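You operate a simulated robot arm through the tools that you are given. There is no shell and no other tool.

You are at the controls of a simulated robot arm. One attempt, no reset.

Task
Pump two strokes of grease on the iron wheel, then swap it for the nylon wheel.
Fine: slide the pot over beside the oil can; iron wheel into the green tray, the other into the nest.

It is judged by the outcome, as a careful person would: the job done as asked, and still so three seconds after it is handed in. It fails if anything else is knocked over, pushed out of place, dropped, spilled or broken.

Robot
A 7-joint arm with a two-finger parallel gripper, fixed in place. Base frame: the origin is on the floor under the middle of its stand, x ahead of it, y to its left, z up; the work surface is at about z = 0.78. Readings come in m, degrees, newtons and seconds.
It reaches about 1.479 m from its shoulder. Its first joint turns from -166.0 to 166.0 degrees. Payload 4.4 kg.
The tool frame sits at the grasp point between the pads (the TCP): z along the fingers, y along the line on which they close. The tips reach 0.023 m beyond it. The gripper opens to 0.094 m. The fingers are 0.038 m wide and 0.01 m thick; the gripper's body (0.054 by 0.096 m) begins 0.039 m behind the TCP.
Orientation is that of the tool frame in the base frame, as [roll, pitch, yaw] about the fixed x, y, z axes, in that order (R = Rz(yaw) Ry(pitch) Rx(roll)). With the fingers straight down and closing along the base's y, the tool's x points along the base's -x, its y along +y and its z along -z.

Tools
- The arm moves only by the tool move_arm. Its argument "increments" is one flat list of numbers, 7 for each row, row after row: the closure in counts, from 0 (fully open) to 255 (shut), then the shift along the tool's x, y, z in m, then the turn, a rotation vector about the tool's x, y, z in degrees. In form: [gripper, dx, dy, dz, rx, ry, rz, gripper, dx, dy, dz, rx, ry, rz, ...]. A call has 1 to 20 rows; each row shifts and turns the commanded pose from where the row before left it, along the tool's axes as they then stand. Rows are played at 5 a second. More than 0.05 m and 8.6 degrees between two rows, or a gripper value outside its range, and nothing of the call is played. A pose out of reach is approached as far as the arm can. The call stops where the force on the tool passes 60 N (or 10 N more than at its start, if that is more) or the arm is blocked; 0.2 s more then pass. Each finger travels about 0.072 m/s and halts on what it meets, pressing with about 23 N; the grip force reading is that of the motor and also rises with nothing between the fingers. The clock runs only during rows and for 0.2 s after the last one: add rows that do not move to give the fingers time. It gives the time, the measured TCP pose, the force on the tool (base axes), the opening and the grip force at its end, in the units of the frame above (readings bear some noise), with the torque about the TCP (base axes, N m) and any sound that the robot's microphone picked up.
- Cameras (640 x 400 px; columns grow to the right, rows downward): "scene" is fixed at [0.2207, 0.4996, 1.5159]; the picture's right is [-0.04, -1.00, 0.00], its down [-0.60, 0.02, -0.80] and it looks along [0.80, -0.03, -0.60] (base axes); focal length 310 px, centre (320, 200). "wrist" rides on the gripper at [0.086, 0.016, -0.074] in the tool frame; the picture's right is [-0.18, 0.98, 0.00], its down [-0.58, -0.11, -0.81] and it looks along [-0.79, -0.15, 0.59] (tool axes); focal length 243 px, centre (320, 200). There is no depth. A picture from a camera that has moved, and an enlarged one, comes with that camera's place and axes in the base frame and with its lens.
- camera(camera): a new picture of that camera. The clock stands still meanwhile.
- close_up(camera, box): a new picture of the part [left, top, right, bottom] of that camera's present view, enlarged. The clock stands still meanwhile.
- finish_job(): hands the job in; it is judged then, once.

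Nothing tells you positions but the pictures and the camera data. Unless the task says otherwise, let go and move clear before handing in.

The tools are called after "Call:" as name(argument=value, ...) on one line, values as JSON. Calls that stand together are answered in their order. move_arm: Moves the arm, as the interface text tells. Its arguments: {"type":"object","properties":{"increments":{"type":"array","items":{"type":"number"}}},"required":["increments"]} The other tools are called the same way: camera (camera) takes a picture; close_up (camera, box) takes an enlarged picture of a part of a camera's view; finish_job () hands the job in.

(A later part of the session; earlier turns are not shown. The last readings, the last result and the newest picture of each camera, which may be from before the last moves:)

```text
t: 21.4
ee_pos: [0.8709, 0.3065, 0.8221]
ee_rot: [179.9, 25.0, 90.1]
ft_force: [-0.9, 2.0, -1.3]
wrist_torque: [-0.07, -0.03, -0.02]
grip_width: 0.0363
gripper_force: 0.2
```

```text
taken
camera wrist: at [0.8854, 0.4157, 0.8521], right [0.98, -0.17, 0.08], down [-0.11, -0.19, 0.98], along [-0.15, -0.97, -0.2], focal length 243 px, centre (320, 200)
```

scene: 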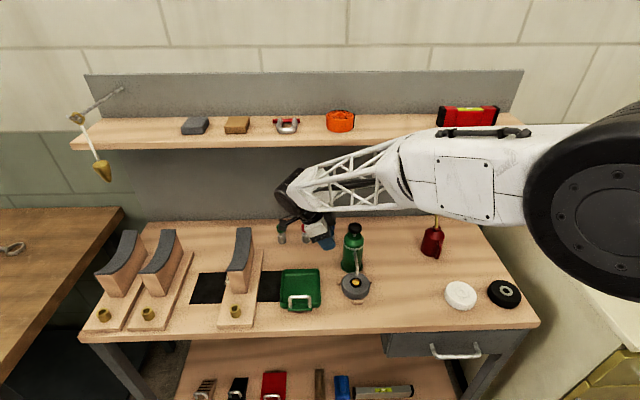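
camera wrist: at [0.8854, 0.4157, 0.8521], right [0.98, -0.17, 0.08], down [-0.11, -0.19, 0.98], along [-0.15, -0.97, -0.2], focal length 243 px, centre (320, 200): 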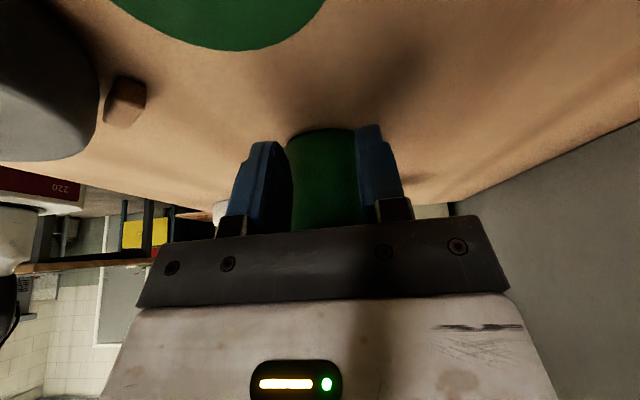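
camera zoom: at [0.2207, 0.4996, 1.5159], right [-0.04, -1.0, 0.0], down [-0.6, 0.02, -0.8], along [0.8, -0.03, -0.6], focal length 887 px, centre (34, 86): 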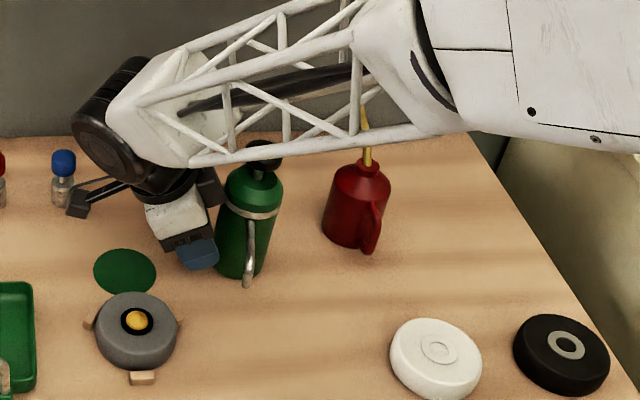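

The pot is near (0.872, 0.249) and the can near (0.908, 0.112). I'll push about 4.5 cm more, leaving a small gap.

Call:
move_arm(increments=[157, -0.01042, 0.0016, 0.00486, 0, 0, 0, 157, -0.01042, 0.0016, 0.00486, 0, 0, 0, 157, -0.01042, 0.0016, 0.00486, 0, 0, 0, 157, -0.00816, 0.001, 0.0038, 0, 0, 0, 157, 0, 0, 0, 0, 0, 0])

Call:
close_up(camera="scene", box=[340, 170, 500, 310])

Call:
camera(camera="wrist")

```text
t: 22.6
ee_pos: [0.8746, 0.2634, 0.8223]
ee_rot: [180.0, 25.0, 89.9]
ft_force: [-0.7, 1.6, 1.4]
wrist_torque: [-0.15, 0.01, -0.01]
grip_width: 0.0364
gripper_force: 0.0
```

```text
2.86 times, centred on (420, 240) of scene
camera zoom: at [0.2207, 0.4996, 1.5159], right [-0.04, -1.0, 0.0], down [-0.6, 0.02, -0.8], along [0.8, -0.03, -0.6], focal length 887 px, centre (34, 86)
```

zoom: 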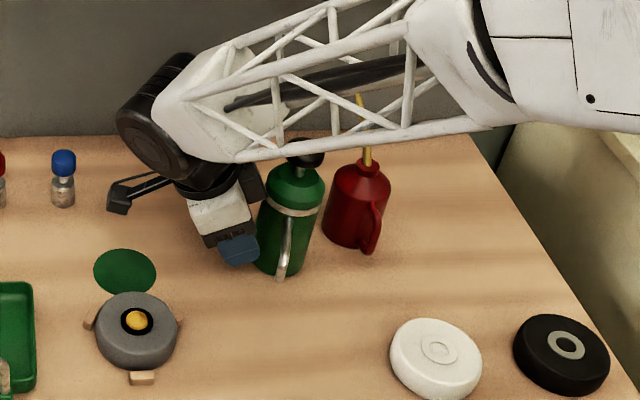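

```text
taken
camera wrist: at [0.8898, 0.3722, 0.8522], right [0.98, -0.17, 0.08], down [-0.11, -0.19, 0.98], along [-0.15, -0.97, -0.2], focal length 243 px, centre (320, 200)
```

wrist: 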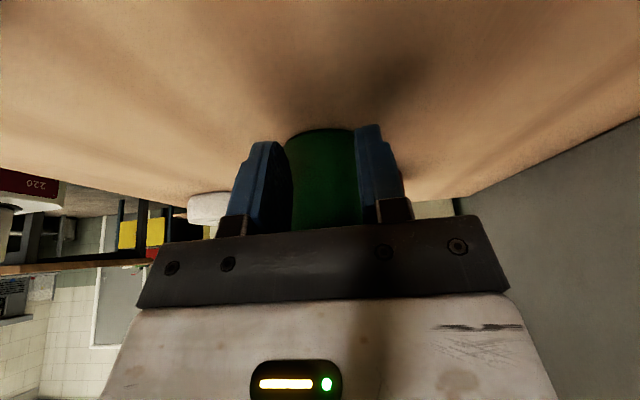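

The pot now stands about 3–4 cm from the oil can. I'll nudge it 8 mm closer, then back straight off in +y, rise a little and retreat in -x before going higher, to avoid the shelf.

Call:
move_arm(increments=[157, -0.00725, 0, 0.00338, 0, 0, 0, 157, 0, 0, 0, 0, 0, 0, 157, 0.02266, 0, -0.01057, 0, 0, 0, 157, 0.02266, 0, -0.01057, 0, 0, 0, 157, -0.0169, 0, -0.03625, 0, 0, 0, 157, -0.0169, 0, -0.03625, 0, 0, 0, 157, 0, 0, 0, 0, 0, 0])

Call:
camera(camera="wrist")

Call:
camera(camera="scene")

```text
t: 24.2
ee_pos: [0.8722, 0.3033, 0.8994]
ee_rot: [-180.0, 25.0, 90.1]
ft_force: [0.6, 0.7, -0.4]
wrist_torque: [0.01, 0.01, -0.02]
grip_width: 0.0361
gripper_force: 0.0
```

```text
taken
camera wrist: at [0.8872, 0.4131, 0.931], right [0.98, -0.17, 0.08], down [-0.11, -0.19, 0.98], along [-0.15, -0.97, -0.2], focal length 243 px, centre (320, 200)
```

wrist: 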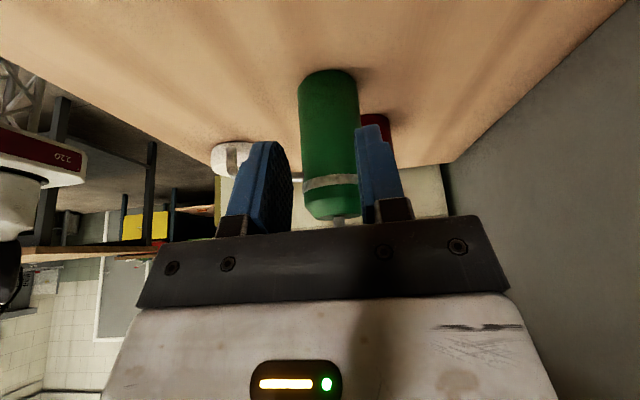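

```text
taken
```

scene: 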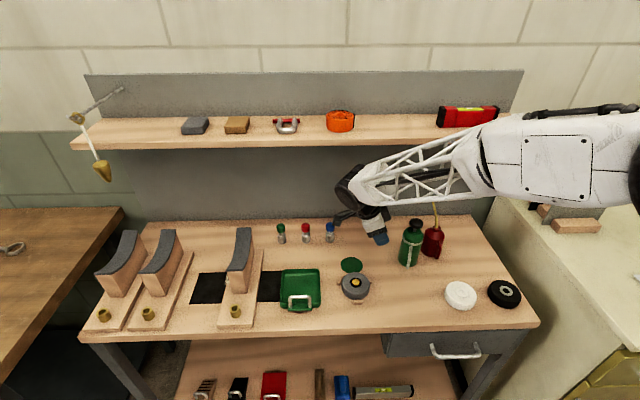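

The pot stands upright beside the can and everything else is in place. I'll check the green pad and nest closely, then retreat and re-orient to vertical with the fingers closing 30° off the x axis.

Call:
move_arm(increments=[100, 0, -0.045, 0, 0, 0, 0, 100, 0, -0.045, 0, 0, 0, 0, 100, 0, -0.045, 0, 0, 0, 0, 60, 0, -0.045, 0, 0, 0, 0, 0, -0.0169, 0, -0.03625, 0, 0, 0, 0, -0.0169, 0, -0.03625, 0, 0, 0, 0, 0, 0, 0, 0, 8.34, 0, 0, 0, 0, 0, 0, 8.34, 0, 0, 0, 0, 0, 0, 8.34, 0, 0, 0, 0, 0, 0, 0, -7.5, 0, 0, 0, 0, 0, 0, -7.5, 0, 0, 0, 0, 0, 0, -7.5, 0, 0, 0, 0, 0, 0, -7.5, 0, 0, 0, 0, 0, 0, 0])

Call:
camera(camera="wrist")

Call:
close_up(camera="scene", box=[320, 200, 460, 310])

```text
t: 27.2
ee_pos: [0.6945, 0.3058, 0.9807]
ee_rot: [-180.0, 0.0, 120.1]
ft_force: [0.4, -0.7, -0.6]
wrist_torque: [0.02, 0.0, -0.02]
grip_width: 0.094
gripper_force: 0.1
```

```text
taken
camera wrist: at [0.6643, 0.3879, 1.0557], right [0.94, 0.33, 0.0], down [0.2, -0.56, 0.81], along [0.27, -0.76, -0.59], focal length 243 px, centre (320, 200)
```

wrist: 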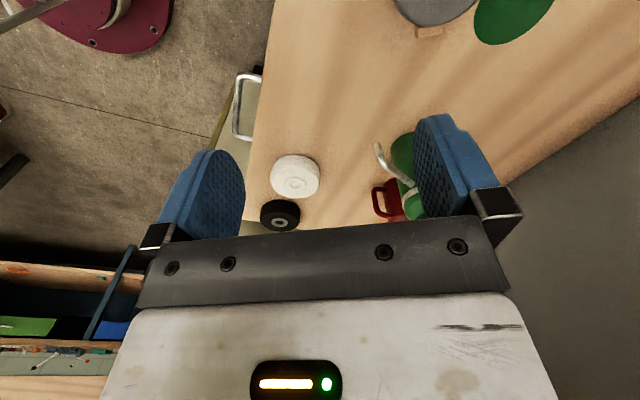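

```text
3.64 times, centred on (390, 255) of scene
camera zoom: at [0.2207, 0.4996, 1.5159], right [-0.04, -1.0, 0.0], down [-0.6, 0.02, -0.8], along [0.8, -0.03, -0.6], focal length 1128 px, centre (66, 0)
```

zoom: 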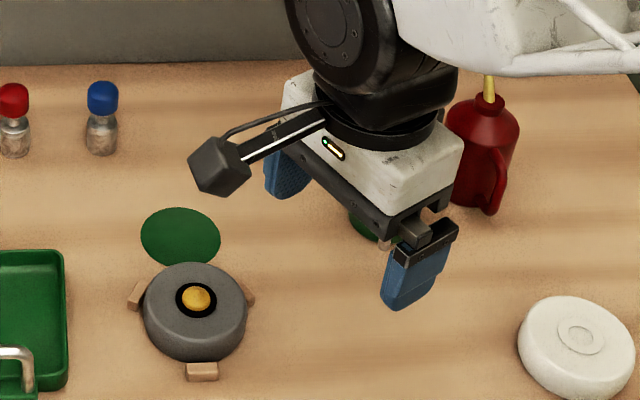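

The gripper is vertical and fully open, closing along azimuth 30°. Next I'll move above the iron wheel, at z≈0.95, and look down.

Call:
move_arm(increments=[0, 0.00855, 0.034, 0.01023, 0, 0, 0, 0, 0.00855, 0.034, 0.01023, 0, 0, 0, 0, 0.00855, 0.034, 0.01023, 0, 0, 0, 0, 0, 0, 0, 0, 0, 0])

Call:
camera(camera="wrist")

Call:
close_up(camera="wrist", box=[230, 0, 410, 130])

Call:
close_up(camera="scene", box=[300, 200, 440, 310])

```text
t: 28.2
ee_pos: [0.7713, 0.3825, 0.9468]
ee_rot: [180.0, -0.1, 120.1]
ft_force: [-0.7, -0.2, 0.0]
wrist_torque: [-0.01, -0.03, 0.03]
grip_width: 0.0939
gripper_force: 0.0
```

```text
taken
camera wrist: at [0.7404, 0.4641, 1.0223], right [0.94, 0.33, 0.0], down [0.2, -0.56, 0.81], along [0.27, -0.76, -0.59], focal length 243 px, centre (320, 200)
```

wrist: 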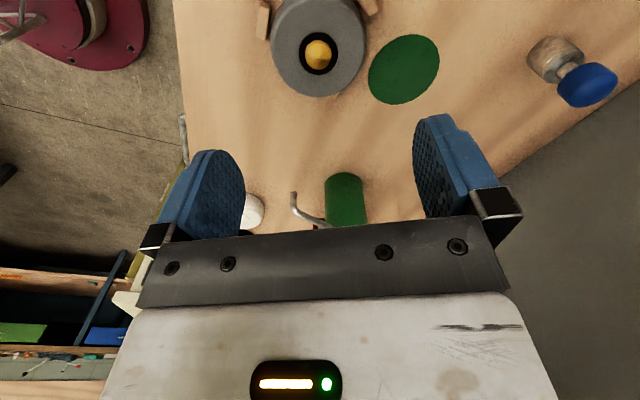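

```text
3.08 times, centred on (320, 65) of wrist
camera zoom: at [0.7404, 0.4641, 1.0223], right [0.94, 0.33, 0.0], down [0.2, -0.56, 0.81], along [0.27, -0.76, -0.59], focal length 746 px, centre (320, 615)
```

zoom: 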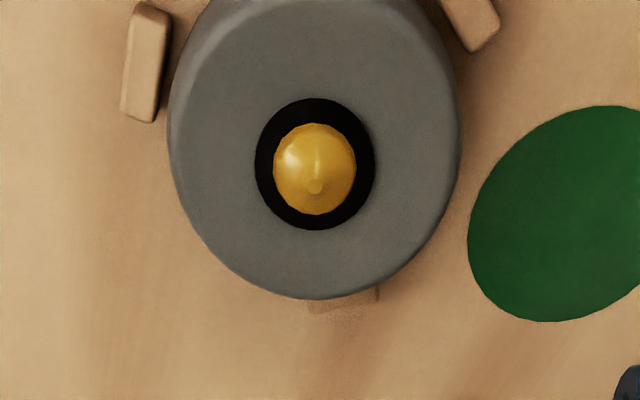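

```text
3.64 times, centred on (370, 255) of scene
camera zoom: at [0.2207, 0.4996, 1.5159], right [-0.04, -1.0, 0.0], down [-0.6, 0.02, -0.8], along [0.8, -0.03, -0.6], focal length 1128 px, centre (138, 0)
```

zoom: 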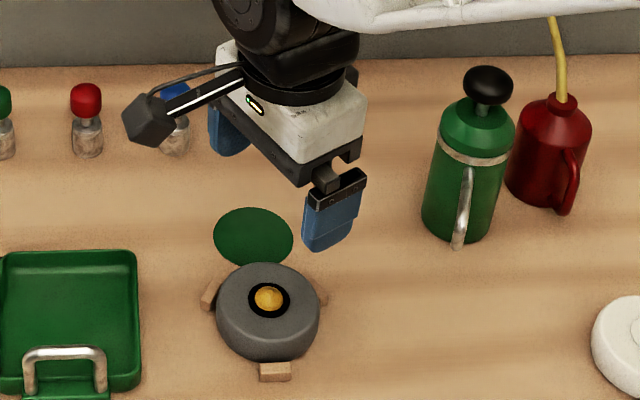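

The iron wheel is centred near (0.769, 0.381). I'll zoom in on the nest blocks and tray rim to judge heights.

Call:
close_up(camera="scene", box=[330, 265, 390, 310])

Call:
close_up(camera="scene", box=[270, 260, 330, 315])

Call:
close_up(camera="scene", box=[430, 265, 530, 320])

```text
8.89 times, centred on (360, 288) of scene
camera zoom: at [0.2207, 0.4996, 1.5159], right [-0.04, -1.0, 0.0], down [-0.6, 0.02, -0.8], along [0.8, -0.03, -0.6], focal length 2759 px, centre (-36, -578)
```

zoom: 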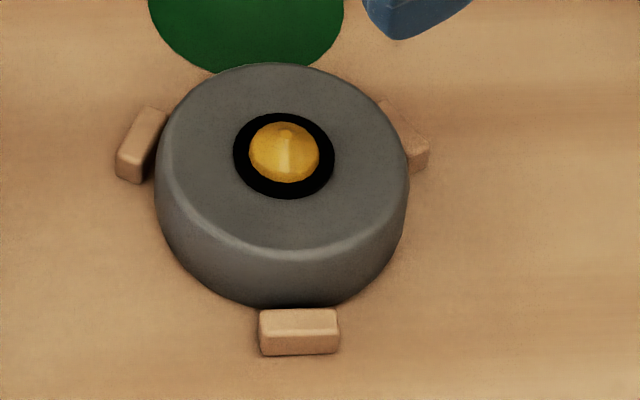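

```text
7.27 times, centred on (300, 288) of scene
camera zoom: at [0.2207, 0.4996, 1.5159], right [-0.04, -1.0, 0.0], down [-0.6, 0.02, -0.8], along [0.8, -0.03, -0.6], focal length 2257 px, centre (466, -436)
```

zoom: 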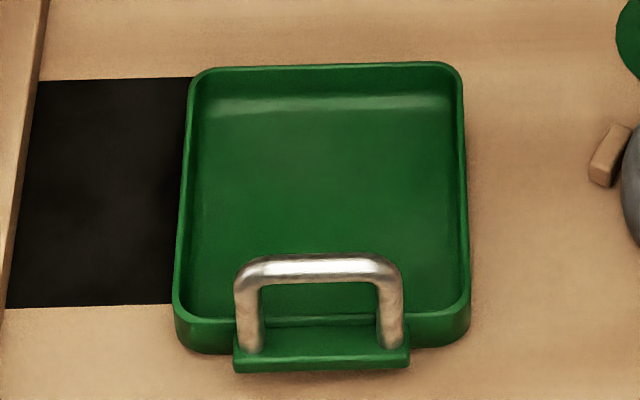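

```text
6.40 times, centred on (480, 292) of scene
camera zoom: at [0.2207, 0.4996, 1.5159], right [-0.04, -1.0, 0.0], down [-0.6, 0.02, -0.8], along [0.8, -0.03, -0.6], focal length 1986 px, centre (-704, -392)
```

zoom: 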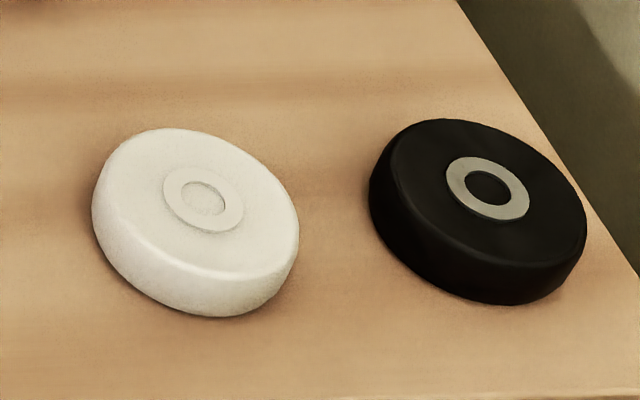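

The wheel top is at about 0.812, the nest blocks are only about 1 cm tall (to 0.79), and the tray rim is at about 0.804 with an inner opening of about 0.105 × 0.102 centred near (0.776, 0.533). I'll grip the wheel's upper part so the tips stay above the blocks, so first I'll lower to z≈0.86 and re-check centring.

Call:
move_arm(increments=[0, 0, 0, 0.029, 0, 0, 0, 0, 0, 0, 0.029, 0, 0, 0, 0, 0, 0, 0.029, 0, 0, 0, 0, 0, 0, 0, 0, 0, 0])

Call:
camera(camera="wrist")

Call:
close_up(camera="scene", box=[310, 230, 410, 310])

```text
t: 29.2
ee_pos: [0.769, 0.3829, 0.8604]
ee_rot: [180.0, 0.0, 120.1]
ft_force: [0.5, -0.6, -0.3]
wrist_torque: [0.01, 0.04, 0.02]
grip_width: 0.094
gripper_force: 0.0
```

```text
taken
camera wrist: at [0.7395, 0.4635, 0.9356], right [0.94, 0.33, 0.0], down [0.2, -0.56, 0.81], along [0.27, -0.76, -0.59], focal length 243 px, centre (320, 200)
```

wrist: 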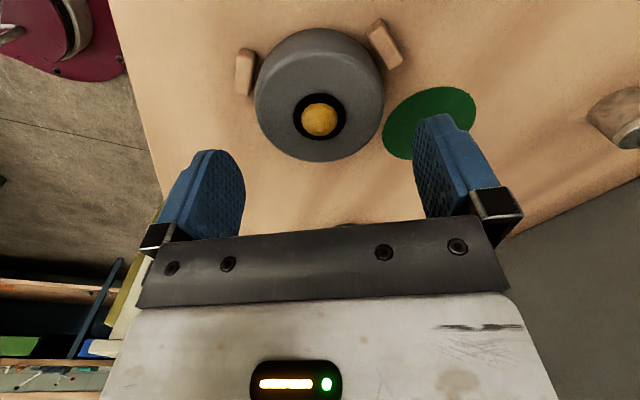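

```text
5.00 times, centred on (360, 270) of scene
camera zoom: at [0.2207, 0.4996, 1.5159], right [-0.04, -1.0, 0.0], down [-0.6, 0.02, -0.8], along [0.8, -0.03, -0.6], focal length 1552 px, centre (120, -150)
```

zoom: 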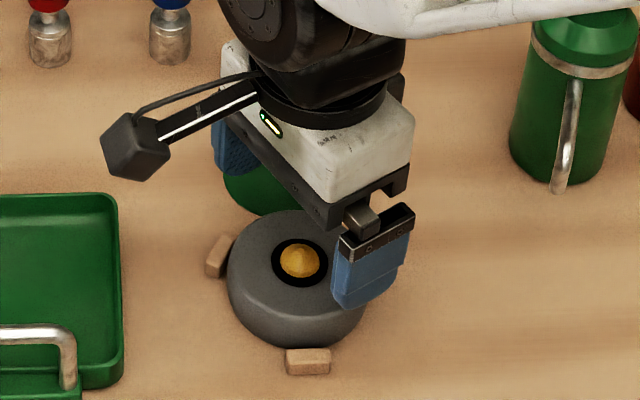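

The wheel is centred laterally between the fingers. I'll lower to the grasp height (tips at z≈0.795) and watch for contact.

Call:
move_arm(increments=[0, 0, 0, 0.015, 0, 0, 0, 0, 0, 0, 0.015, 0, 0, 0, 0, 0, 0, 0.0125, 0, 0, 0, 0, 0, 0, 0, 0, 0, 0])

Call:
camera(camera="wrist")

Call:
close_up(camera="scene", box=[310, 230, 410, 310])

```text
t: 30.2
ee_pos: [0.7688, 0.3781, 0.8185]
ee_rot: [180.0, 0.0, 120.1]
ft_force: [-0.7, 0.0, -0.2]
wrist_torque: [-0.03, -0.01, 0.02]
grip_width: 0.0941
gripper_force: 0.2
```

```text
taken
camera wrist: at [0.7401, 0.461, 0.8928], right [0.94, 0.33, 0.0], down [0.2, -0.56, 0.81], along [0.27, -0.76, -0.59], focal length 243 px, centre (320, 200)
```

wrist: 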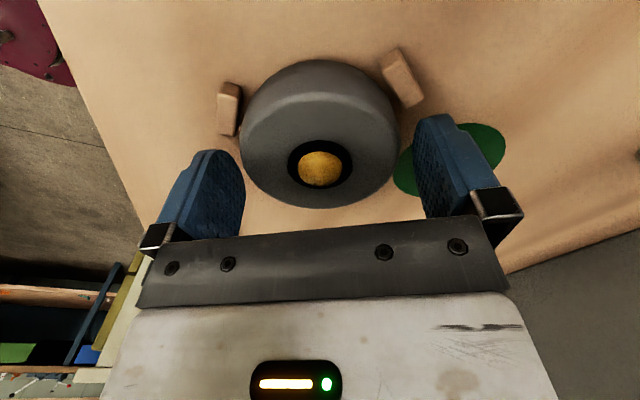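

```text
5.00 times, centred on (360, 270) of scene
camera zoom: at [0.2207, 0.4996, 1.5159], right [-0.04, -1.0, 0.0], down [-0.6, 0.02, -0.8], along [0.8, -0.03, -0.6], focal length 1552 px, centre (120, -150)
```

zoom: 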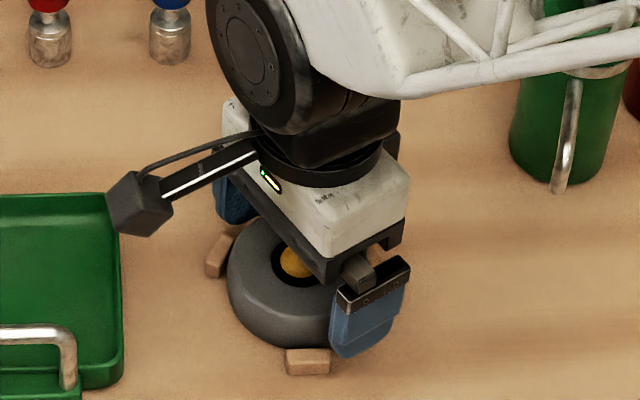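

The tips straddle the wheel. I'll zoom in on tip height against the wheel side and blocks before closing.

Call:
close_up(camera="wrist", box=[180, 40, 480, 230])

Call:
close_up(camera="scene", box=[335, 270, 395, 310])

```text
2.11 times, centred on (330, 135) of wrist
camera zoom: at [0.7401, 0.461, 0.8928], right [0.94, 0.33, 0.0], down [0.2, -0.56, 0.81], along [0.27, -0.76, -0.59], focal length 511 px, centre (299, 337)
```

zoom: 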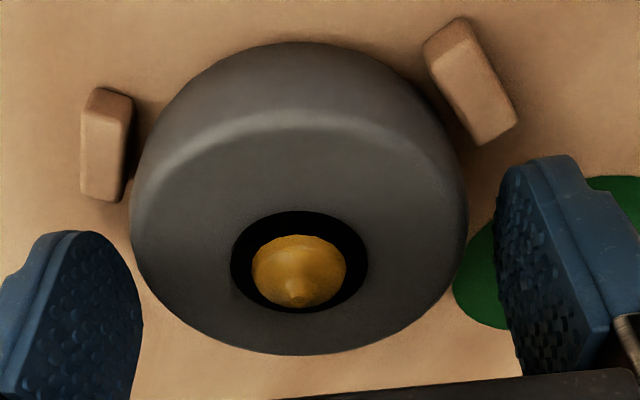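

```text
10.00 times, centred on (365, 290) of scene
camera zoom: at [0.2207, 0.4996, 1.5159], right [-0.04, -1.0, 0.0], down [-0.6, 0.02, -0.8], along [0.8, -0.03, -0.6], focal length 3104 px, centre (-130, -700)
```

zoom: 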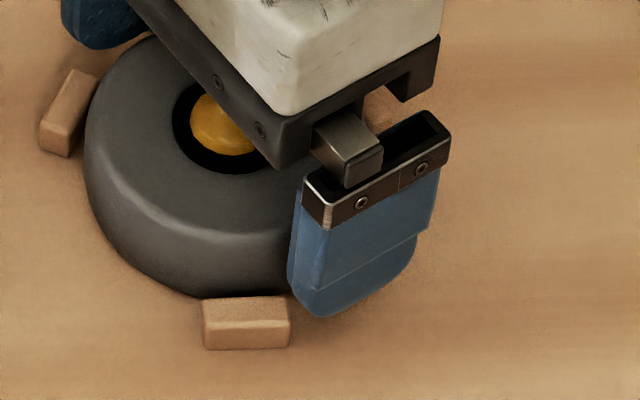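

The tips sit above the block tops and straddle the wheel evenly. I'll lower 2 mm more and close.

Call:
move_arm(increments=[0, 0, 0, 0.002, 0, 0, 0, 255, 0, 0, 0, 0, 0, 0, 255, 0, 0, 0, 0, 0, 0, 255, 0, 0, 0, 0, 0, 0, 255, 0, 0, 0, 0, 0, 0])

Call:
close_up(camera="wrist", box=[180, 40, 480, 230])

Call:
close_up(camera="scene", box=[335, 270, 395, 310])

```text
t: 31.4
ee_pos: [0.7696, 0.3788, 0.8168]
ee_rot: [180.0, -0.1, 120.1]
ft_force: [2.9, 0.0, 0.1]
wrist_torque: [-0.05, 0.1, 0.02]
grip_width: 0.0787
gripper_force: 22.6
```

```text
2.11 times, centred on (330, 135) of wrist
camera zoom: at [0.74, 0.4612, 0.8913], right [0.94, 0.33, 0.0], down [0.2, -0.56, 0.81], along [0.27, -0.76, -0.59], focal length 511 px, centre (299, 337)
```

zoom: 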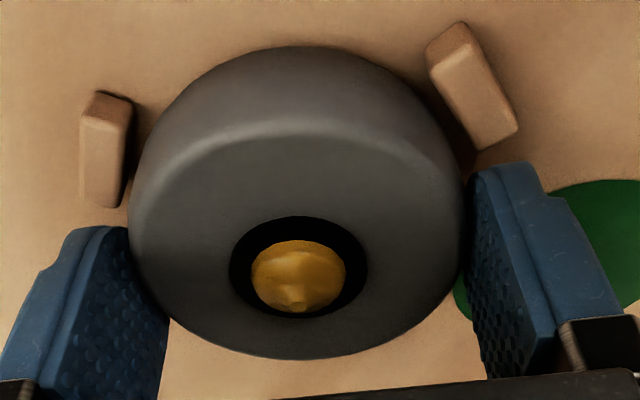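

```text
10.00 times, centred on (365, 290) of scene
camera zoom: at [0.2207, 0.4996, 1.5159], right [-0.04, -1.0, 0.0], down [-0.6, 0.02, -0.8], along [0.8, -0.03, -0.6], focal length 3104 px, centre (-130, -700)
```

zoom: 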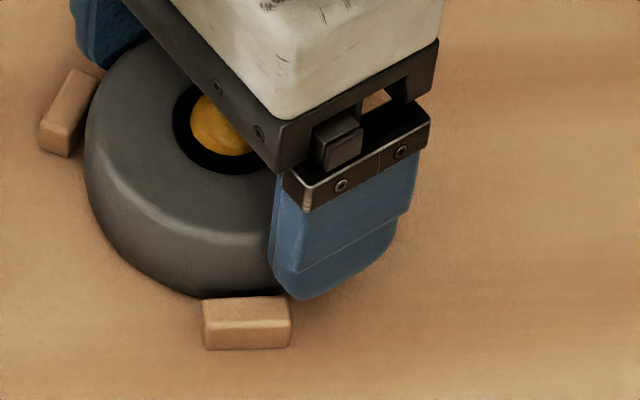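

Firm grip at width 0.0787. I'll lift gently and check the hold.

Call:
move_arm(increments=[255, 0, 0, -0.01, 0, 0, 0, 255, 0, 0, -0.02, 0, 0, 0, 255, 0, 0, -0.03, 0, 0, 0, 255, 0, 0, -0.03, 0, 0, 0, 255, 0, 0, 0, 0, 0, 0])

Call:
camera(camera="wrist")

Call:
close_up(camera="scene", box=[260, 200, 420, 310])

```text
t: 32.6
ee_pos: [0.7685, 0.381, 0.908]
ee_rot: [180.0, 0.0, 120.1]
ft_force: [0.4, 0.4, -6.3]
wrist_torque: [0.01, -0.03, 0.03]
grip_width: 0.0785
gripper_force: 23.2
```

```text
taken
camera wrist: at [0.7389, 0.4623, 0.9818], right [0.94, 0.33, 0.0], down [0.2, -0.56, 0.81], along [0.27, -0.76, -0.59], focal length 243 px, centre (320, 200)
```

wrist: 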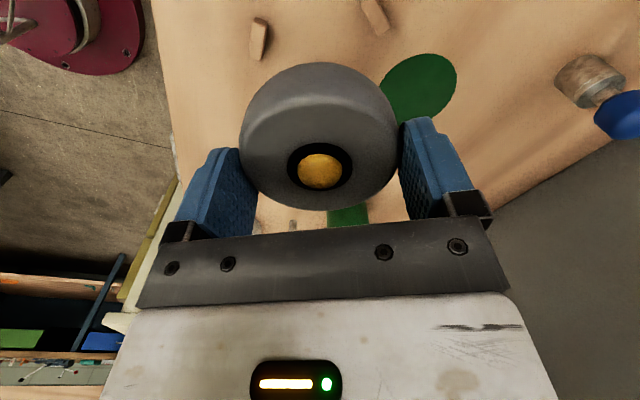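

```text
3.64 times, centred on (340, 255) of scene
camera zoom: at [0.2207, 0.4996, 1.5159], right [-0.04, -1.0, 0.0], down [-0.6, 0.02, -0.8], along [0.8, -0.03, -0.6], focal length 1128 px, centre (247, 0)
```

zoom: 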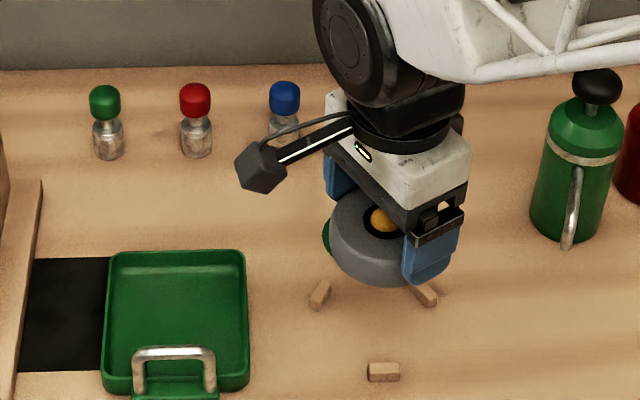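

The wheel is held level and the nest is empty and undisturbed. I'll move above the tray centre at about (0.774, 0.534) and turn 10° so the fingers fit inside the rim.

Call:
move_arm(increments=[255, 0.03305, 0.02038, 0, 0, 0, 0, 255, 0.03305, 0.02038, 0, 0, 0, 0, 255, 0.03305, 0.02038, 0, 0, 0, 0, 255, 0.03305, 0.02038, 0, 0, 0, 0, 255, 0, 0, 0, 0, 0, -5, 255, 0, 0, 0, 0, 0, -5, 255, 0, 0, 0, 0, 0, 0])

Call:
camera(camera="wrist")

Call:
close_up(camera="scene", box=[220, 180, 380, 320])

```text
t: 34.2
ee_pos: [0.7735, 0.5339, 0.9085]
ee_rot: [180.0, 0.0, 130.1]
ft_force: [0.5, -0.5, -6.6]
wrist_torque: [-0.02, -0.02, -0.02]
grip_width: 0.0784
gripper_force: 23.3
```

```text
taken
camera wrist: at [0.7286, 0.6107, 0.9822], right [0.87, 0.49, 0.0], down [0.29, -0.52, 0.81], along [0.4, -0.7, -0.59], focal length 243 px, centre (320, 200)
```

wrist: 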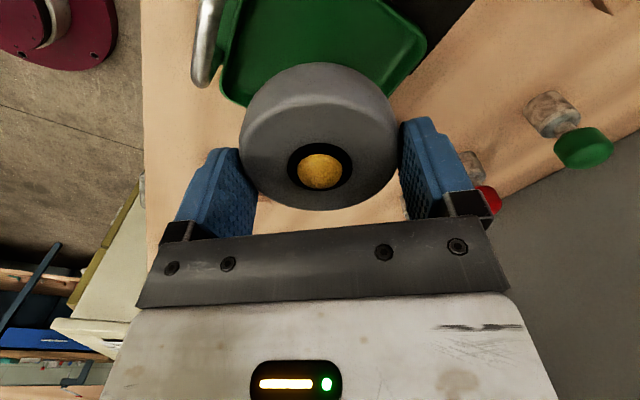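

```text
2.86 times, centred on (300, 250) of scene
camera zoom: at [0.2207, 0.4996, 1.5159], right [-0.04, -1.0, 0.0], down [-0.6, 0.02, -0.8], along [0.8, -0.03, -0.6], focal length 887 px, centre (377, 57)
```

zoom: 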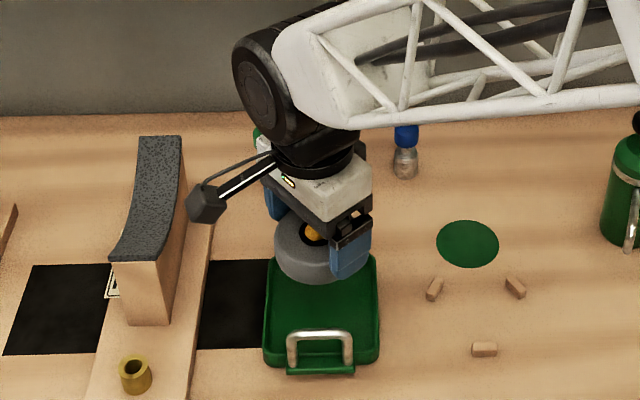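

I'm positioned above the tray. I'll lower until the wheel is just above the rim and check centring.

Call:
move_arm(increments=[255, 0, 0, 0.02, 0, 0, 0, 255, 0, 0, 0.02, 0, 0, 0, 255, 0, 0, 0.018, 0, 0, 0, 255, 0, 0, 0, 0, 0, 0])

Call:
camera(camera="wrist")

Call:
close_up(camera="scene", box=[260, 230, 350, 310])

```text
t: 35.2
ee_pos: [0.7748, 0.5344, 0.8491]
ee_rot: [180.0, 0.0, 130.0]
ft_force: [-0.8, -0.1, -6.1]
wrist_torque: [-0.02, -0.02, 0.0]
grip_width: 0.0787
gripper_force: 22.7
```

```text
taken
camera wrist: at [0.7298, 0.6104, 0.9243], right [0.87, 0.49, 0.0], down [0.29, -0.52, 0.81], along [0.4, -0.7, -0.59], focal length 243 px, centre (320, 200)
```

wrist: 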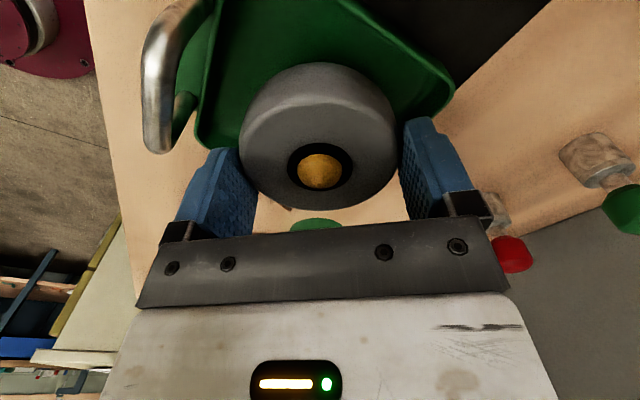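

```text
5.00 times, centred on (305, 270) of scene
camera zoom: at [0.2207, 0.4996, 1.5159], right [-0.04, -1.0, 0.0], down [-0.6, 0.02, -0.8], along [0.8, -0.03, -0.6], focal length 1552 px, centre (395, -150)
```

zoom: 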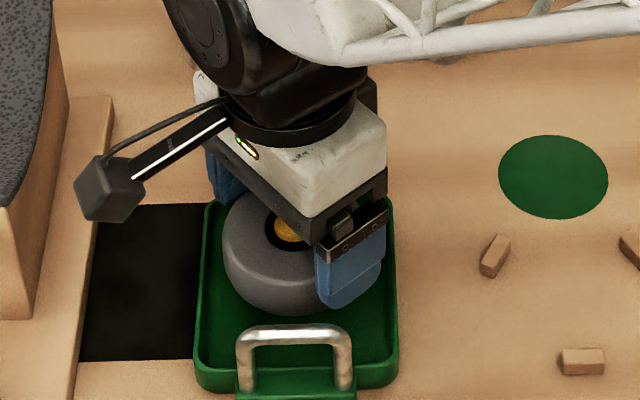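

The wheel looks centred over the tray with a margin on all sides. I'll lower toward the floor in small steps and watch the vertical force.

Call:
move_arm(increments=[255, 0, 0, 0.01, 0, 0, 0, 255, 0, 0, 0.01, 0, 0, 0, 255, 0, 0, 0.003, 0, 0, 0, 255, 0, 0, 0, 0, 0, 0])

Call:
close_up(camera="scene", box=[260, 230, 350, 310])

```text
t: 36.2
ee_pos: [0.7766, 0.5341, 0.8276]
ee_rot: [-180.0, 0.0, 130.2]
ft_force: [0.6, 0.2, -5.4]
wrist_torque: [0.0, -0.02, -0.03]
grip_width: 0.0787
gripper_force: 23.1
```

```text
5.00 times, centred on (305, 270) of scene
camera zoom: at [0.2207, 0.4996, 1.5159], right [-0.04, -1.0, 0.0], down [-0.6, 0.02, -0.8], along [0.8, -0.03, -0.6], focal length 1552 px, centre (395, -150)
```

zoom: 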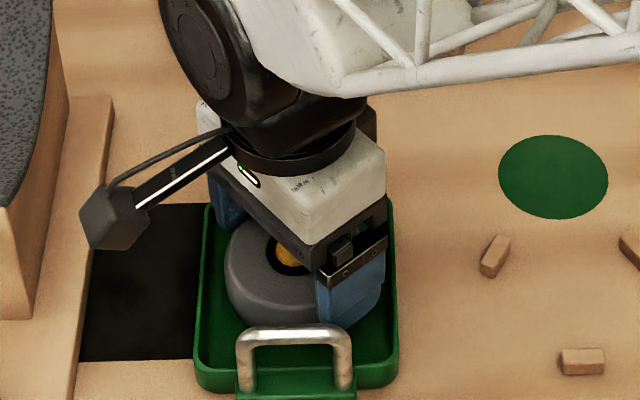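

Call:
move_arm(increments=[255, 0, 0, 0.002, 0, 0, 0, 255, 0, 0, 0.002, 0, 0, 0, 255, 0, 0, 0.001, 0, 0, 0, 255, 0, 0, 0, 0, 0, 0])

```text
t: 37.2
ee_pos: [0.7746, 0.5353, 0.8223]
ee_rot: [180.0, 0.0, 130.2]
ft_force: [-0.5, 0.4, -5.9]
wrist_torque: [0.01, -0.03, 0.03]
grip_width: 0.0785
gripper_force: 22.5
```

Call:
move_arm(increments=[255, 0, 0, 0.0015, 0, 0, 0, 255, 0, 0, 0.0015, 0, 0, 0, 255, 0, 0, 0, 0, 0, 0])

```text
t: 38.0
ee_pos: [0.7747, 0.5354, 0.8219]
ee_rot: [180.0, -0.1, 130.1]
ft_force: [-1.1, 3.8, 5.9]
wrist_torque: [0.19, 0.32, -0.09]
grip_width: 0.0785
gripper_force: 22.6
```

The vertical force flipped to +6 N, so the wheel has touched the tray floor. I'll look before releasing.

Call:
camera(camera="wrist")

Call:
close_up(camera="scene", box=[275, 255, 335, 310])

Call:
close_up(camera="wrist", box=[180, 0, 500, 230])

```text
taken
camera wrist: at [0.7303, 0.6108, 0.8953], right [0.87, 0.49, 0.0], down [0.29, -0.52, 0.81], along [0.4, -0.7, -0.59], focal length 243 px, centre (320, 200)
```

wrist: 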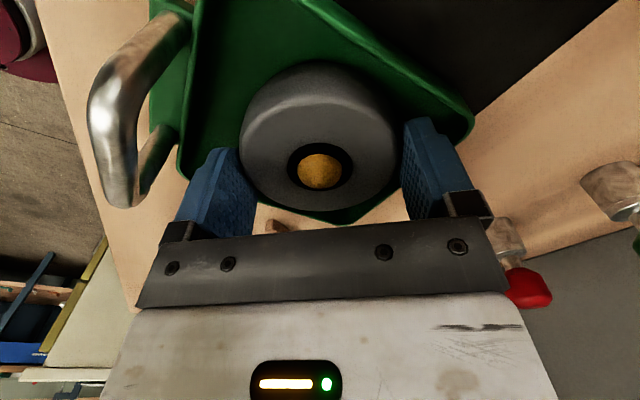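

```text
7.27 times, centred on (305, 282) of scene
camera zoom: at [0.2207, 0.4996, 1.5159], right [-0.04, -1.0, 0.0], down [-0.6, 0.02, -0.8], along [0.8, -0.03, -0.6], focal length 2257 px, centre (429, -400)
```

zoom: 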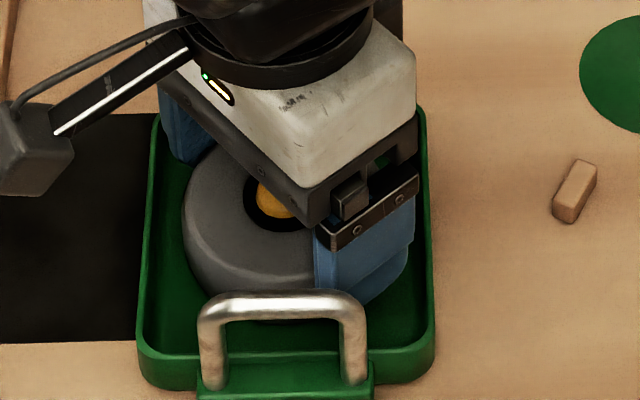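

```text
1.74 times, centred on (340, 115) of wrist
camera zoom: at [0.7303, 0.6108, 0.8953], right [0.87, 0.49, 0.0], down [0.29, -0.52, 0.81], along [0.4, -0.7, -0.59], focal length 422 px, centre (285, 348)
```

zoom: 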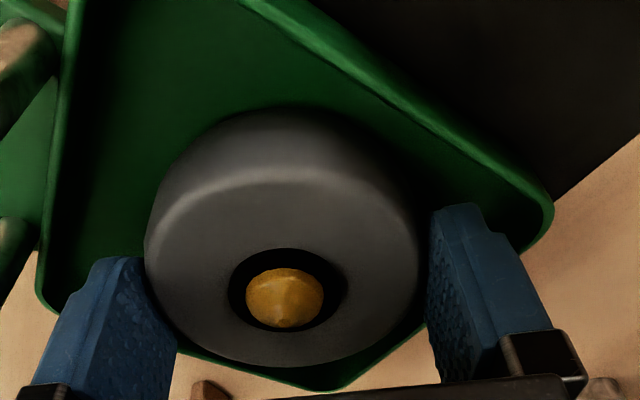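

The wheel is flat on the tray floor and the fingers have room inside the rim. I'll relieve the pressure, open just a few millimetres, then lift straight out.

Call:
move_arm(increments=[255, 0, 0, -0.0015, 0, 0, 0, 24, 0, 0, 0, 0, 0, 0, 24, 0, 0, 0, 0, 0, 0, 24, 0, 0, 0, 0, 0, 0])

Call:
close_up(camera="wrist", box=[180, 0, 500, 230])

```text
t: 39.0
ee_pos: [0.7748, 0.5354, 0.8217]
ee_rot: [179.9, 0.0, 130.1]
ft_force: [-1.1, -0.1, 0.5]
wrist_torque: [-0.04, 0.02, 0.0]
grip_width: 0.085
gripper_force: 0.0
```

```text
1.74 times, centred on (340, 115) of wrist
camera zoom: at [0.7307, 0.6106, 0.8959], right [0.87, 0.49, 0.0], down [0.29, -0.52, 0.81], along [0.4, -0.7, -0.59], focal length 422 px, centre (285, 348)
```

zoom: 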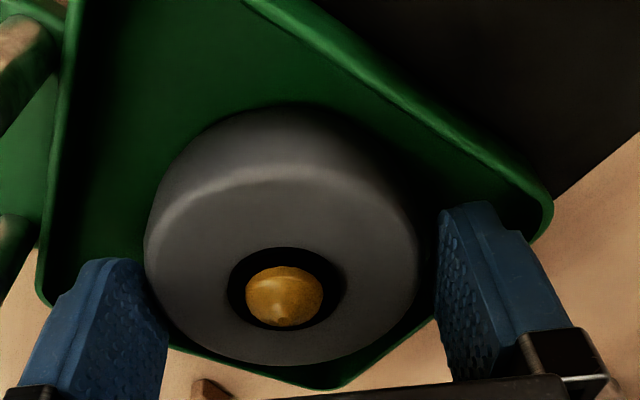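

Released cleanly. I'll lift straight up, rotate back, and travel along a path clear of the pot to above the nylon wheel.

Call:
move_arm(increments=[24, 0, 0, -0.01, 0, 0, 0, 24, 0, 0, -0.04, 0, 0, 0, 0, 0, 0, -0.05, 0, 0, 0, 0, 0, 0, -0.05, 0, 0, 0, 0, 0, 0, 0, 0, 0, 5, 0, 0, 0, 0, 0, 0, 5, 0, -0.02761, -0.03018, 0, 0, 0, 0, 0, -0.02761, -0.03018, 0, 0, 0, 0, 0, -0.02761, -0.03018, 0, 0, 0, 0, 0, -0.02761, -0.03018, 0, 0, 0, 0, 0, -0.02761, -0.03018, 0, 0, 0, 0, 0, -0.02761, -0.03018, 0, 0, 0, 0, 0, 0, 0, 0, 0, 0, 0])

Call:
camera(camera="scene")

Call:
close_up(camera="scene", box=[260, 240, 400, 320])

Call:
camera(camera="wrist")

```text
t: 41.8
ee_pos: [0.7013, 0.3015, 0.9709]
ee_rot: [179.9, 0.1, 120.1]
ft_force: [0.3, 0.3, 0.4]
wrist_torque: [-0.03, -0.02, -0.02]
grip_width: 0.094
gripper_force: 0.0
```

```text
taken
```

scene: 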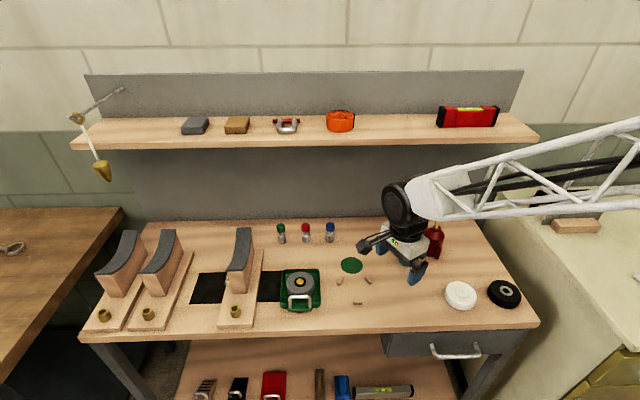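

```text
4.57 times, centred on (330, 280) of scene
camera zoom: at [0.2207, 0.4996, 1.5159], right [-0.04, -1.0, 0.0], down [-0.6, 0.02, -0.8], along [0.8, -0.03, -0.6], focal length 1419 px, centre (274, -166)
```

zoom: 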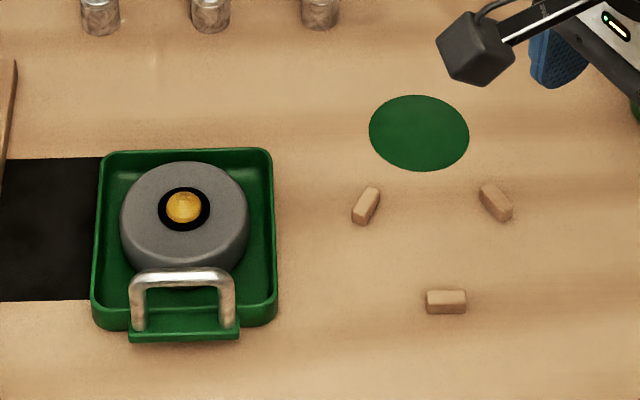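

```text
taken
camera wrist: at [0.6714, 0.3825, 1.045], right [0.94, 0.33, 0.0], down [0.2, -0.56, 0.81], along [0.27, -0.76, -0.59], focal length 243 px, centre (320, 200)
```

wrist: 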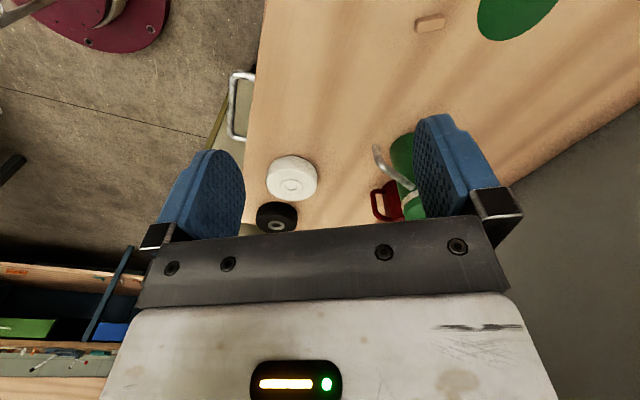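

The iron wheel sits flat in the tray with its grease intact, and the nest is clear. I'll move above the nylon wheel.

Call:
move_arm(increments=[0, -0.03771, -0.01588, 0.004, 0, 0, 0, 0, -0.03771, -0.01588, 0.004, 0, 0, 0, 0, -0.03771, -0.01588, 0.004, 0, 0, 0, 0, -0.03771, -0.01588, 0.004, 0, 0, 0, 0, -0.03771, -0.01588, 0.004, 0, 0, 0, 0, 0, 0, 0, 0, 0, 0])

Call:
camera(camera="wrist")

Call:
close_up(camera="wrist", box=[230, 0, 410, 130])

Call:
camera(camera="scene")

```text
t: 43.2
ee_pos: [0.7256, 0.0991, 0.95]
ee_rot: [-180.0, 0.1, 120.2]
ft_force: [-0.4, 0.1, -1.0]
wrist_torque: [0.02, -0.01, 0.0]
grip_width: 0.0942
gripper_force: 0.0
```

```text
taken
camera wrist: at [0.6953, 0.1807, 1.0234], right [0.94, 0.33, 0.0], down [0.2, -0.56, 0.81], along [0.27, -0.76, -0.59], focal length 243 px, centre (320, 200)
```

wrist: 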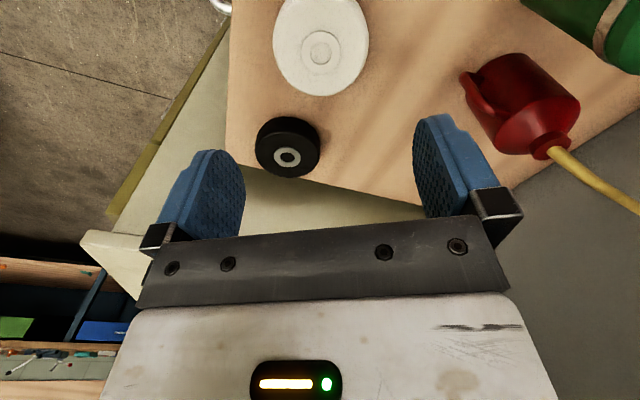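

```text
3.08 times, centred on (320, 65) of wrist
camera zoom: at [0.6953, 0.1807, 1.0234], right [0.94, 0.33, 0.0], down [0.2, -0.56, 0.81], along [0.27, -0.76, -0.59], focal length 746 px, centre (320, 615)
```

zoom: 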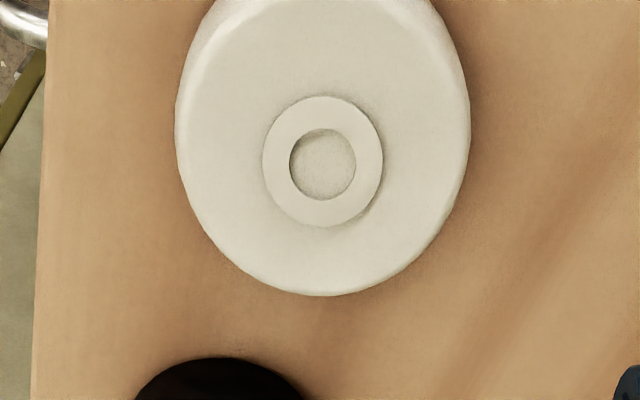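

```text
taken
```

scene: 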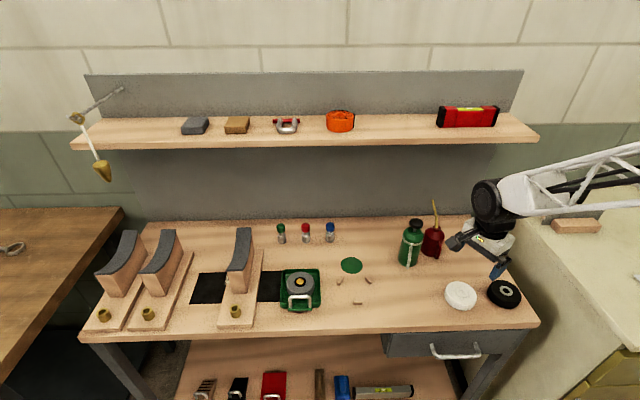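

The nylon wheel lines up under the tool just as the iron one did, with the hub ring at nearly the same pixel. I'll check the clearance to the pot's spout in the scene view, then descend partway.

Call:
move_arm(increments=[0, 0, 0, 0.03, 0, 0, 0, 0, 0, 0, 0.03, 0, 0, 0, 0, 0, 0, 0.028, 0, 0, 0, 0, 0, 0, 0, 0, 0, 0])

Call:
camera(camera="wrist")

Call:
close_up(camera="wrist", box=[180, 40, 480, 230])

Call:
close_up(camera="scene", box=[380, 200, 540, 320])

```text
t: 44.2
ee_pos: [0.7269, 0.0999, 0.8655]
ee_rot: [180.0, 0.0, 120.0]
ft_force: [-0.9, 0.5, 0.5]
wrist_torque: [0.01, 0.0, 0.0]
grip_width: 0.0936
gripper_force: 0.0
```

```text
taken
camera wrist: at [0.6974, 0.1817, 0.9397], right [0.94, 0.33, 0.0], down [0.2, -0.56, 0.81], along [0.27, -0.76, -0.59], focal length 243 px, centre (320, 200)
```

wrist: 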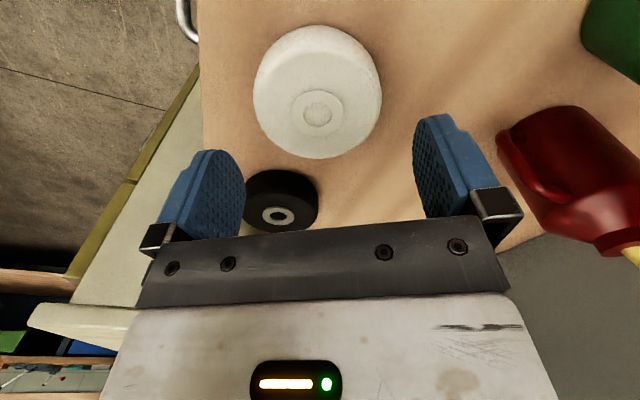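

```text
2.11 times, centred on (330, 135) of wrist
camera zoom: at [0.6974, 0.1817, 0.9397], right [0.94, 0.33, 0.0], down [0.2, -0.56, 0.81], along [0.27, -0.76, -0.59], focal length 511 px, centre (299, 337)
```

zoom: 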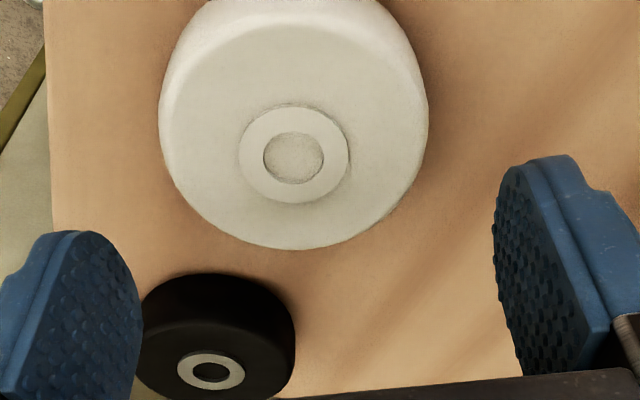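

```text
3.33 times, centred on (460, 260) of scene
camera zoom: at [0.2207, 0.4996, 1.5159], right [-0.04, -1.0, 0.0], down [-0.6, 0.02, -0.8], along [0.8, -0.03, -0.6], focal length 1034 px, centre (-147, 0)
```

zoom: 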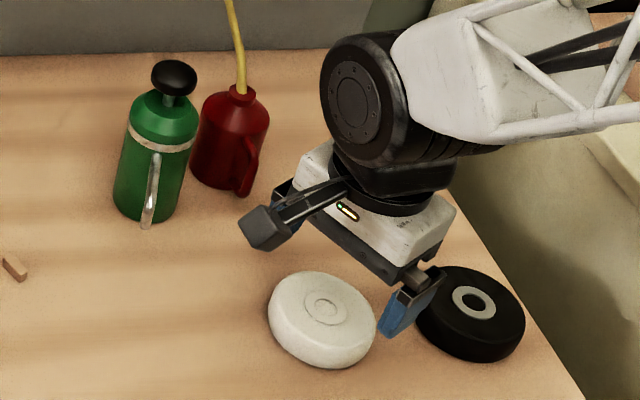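

The clearances are fine: the spout and the black wheel are both well away. Compared with the iron wheel's view, the nylon ring is about 1.5 mm nearer the camera, so I'll adjust slightly and descend to grasp height.

Call:
move_arm(increments=[0, 0.0015, -0.001, 0.0125, 0, 0, 0, 0, 0, 0, 0.015, 0, 0, 0, 0, 0, 0, 0.015, 0, 0, 0, 0, 0, 0, 0, 0, 0, 0])

Call:
close_up(camera="wrist", box=[180, 40, 480, 230])

Call:
close_up(camera="scene", box=[430, 260, 510, 320])

```text
t: 45.2
ee_pos: [0.7255, 0.0987, 0.8239]
ee_rot: [-180.0, 0.1, 120.1]
ft_force: [0.3, 0.0, 0.4]
wrist_torque: [-0.01, -0.03, 0.02]
grip_width: 0.0936
gripper_force: 0.2
```

```text
2.11 times, centred on (330, 135) of wrist
camera zoom: at [0.6959, 0.1804, 0.8973], right [0.94, 0.33, 0.0], down [0.2, -0.56, 0.81], along [0.27, -0.76, -0.59], focal length 511 px, centre (299, 337)
```

zoom: 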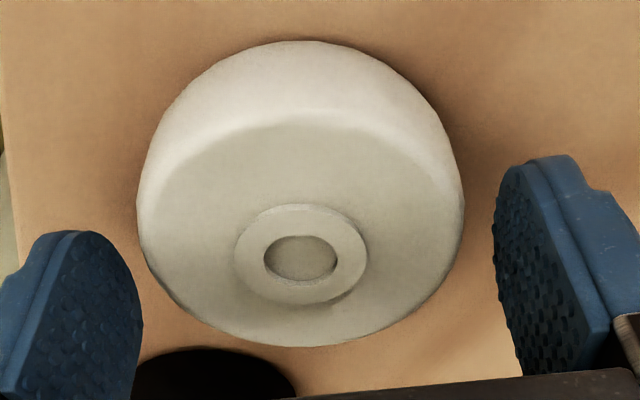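

```text
6.67 times, centred on (470, 290) of scene
camera zoom: at [0.2207, 0.4996, 1.5159], right [-0.04, -1.0, 0.0], down [-0.6, 0.02, -0.8], along [0.8, -0.03, -0.6], focal length 2069 px, centre (-680, -400)
```

zoom: 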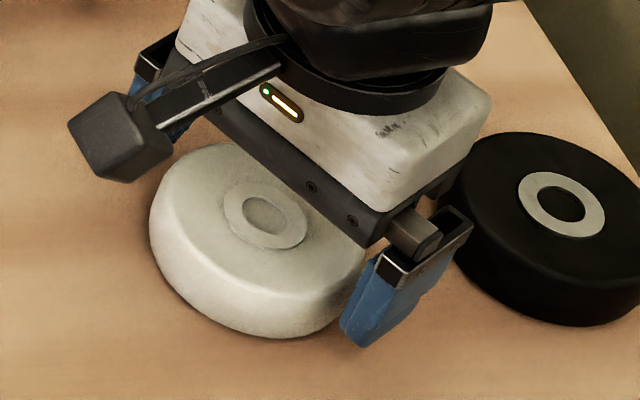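

I'm about 5 mm higher above the nylon wheel than I was at the iron one, in both the reading and the picture. I'll lower 5.5 mm more and compare again.

Call:
move_arm(increments=[0, 0, 0, 0.003, 0, 0, 0, 0, 0, 0, 0.0025, 0, 0, 0, 0, 0, 0, 0, 0, 0, 0, 0, 0, 0, 0, 0, 0, 0])

Call:
close_up(camera="wrist", box=[180, 40, 480, 230])

```text
t: 46.2
ee_pos: [0.7254, 0.0989, 0.8165]
ee_rot: [179.9, -0.1, 120.2]
ft_force: [0.2, -0.3, 1.1]
wrist_torque: [-0.01, 0.02, 0.02]
grip_width: 0.0939
gripper_force: 0.0
```

```text
2.11 times, centred on (330, 135) of wrist
camera zoom: at [0.6945, 0.1809, 0.891], right [0.94, 0.33, 0.0], down [0.2, -0.56, 0.81], along [0.27, -0.76, -0.59], focal length 511 px, centre (299, 337)
```

zoom: 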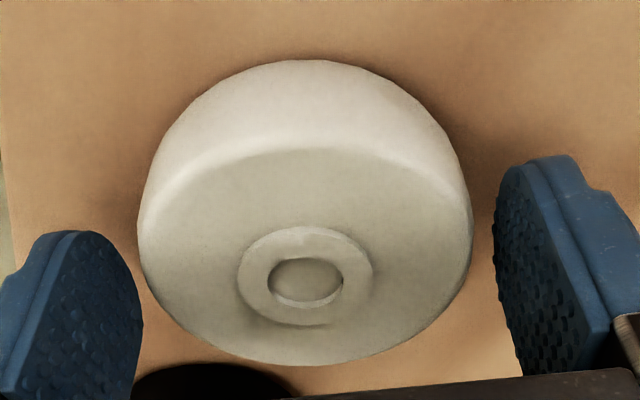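

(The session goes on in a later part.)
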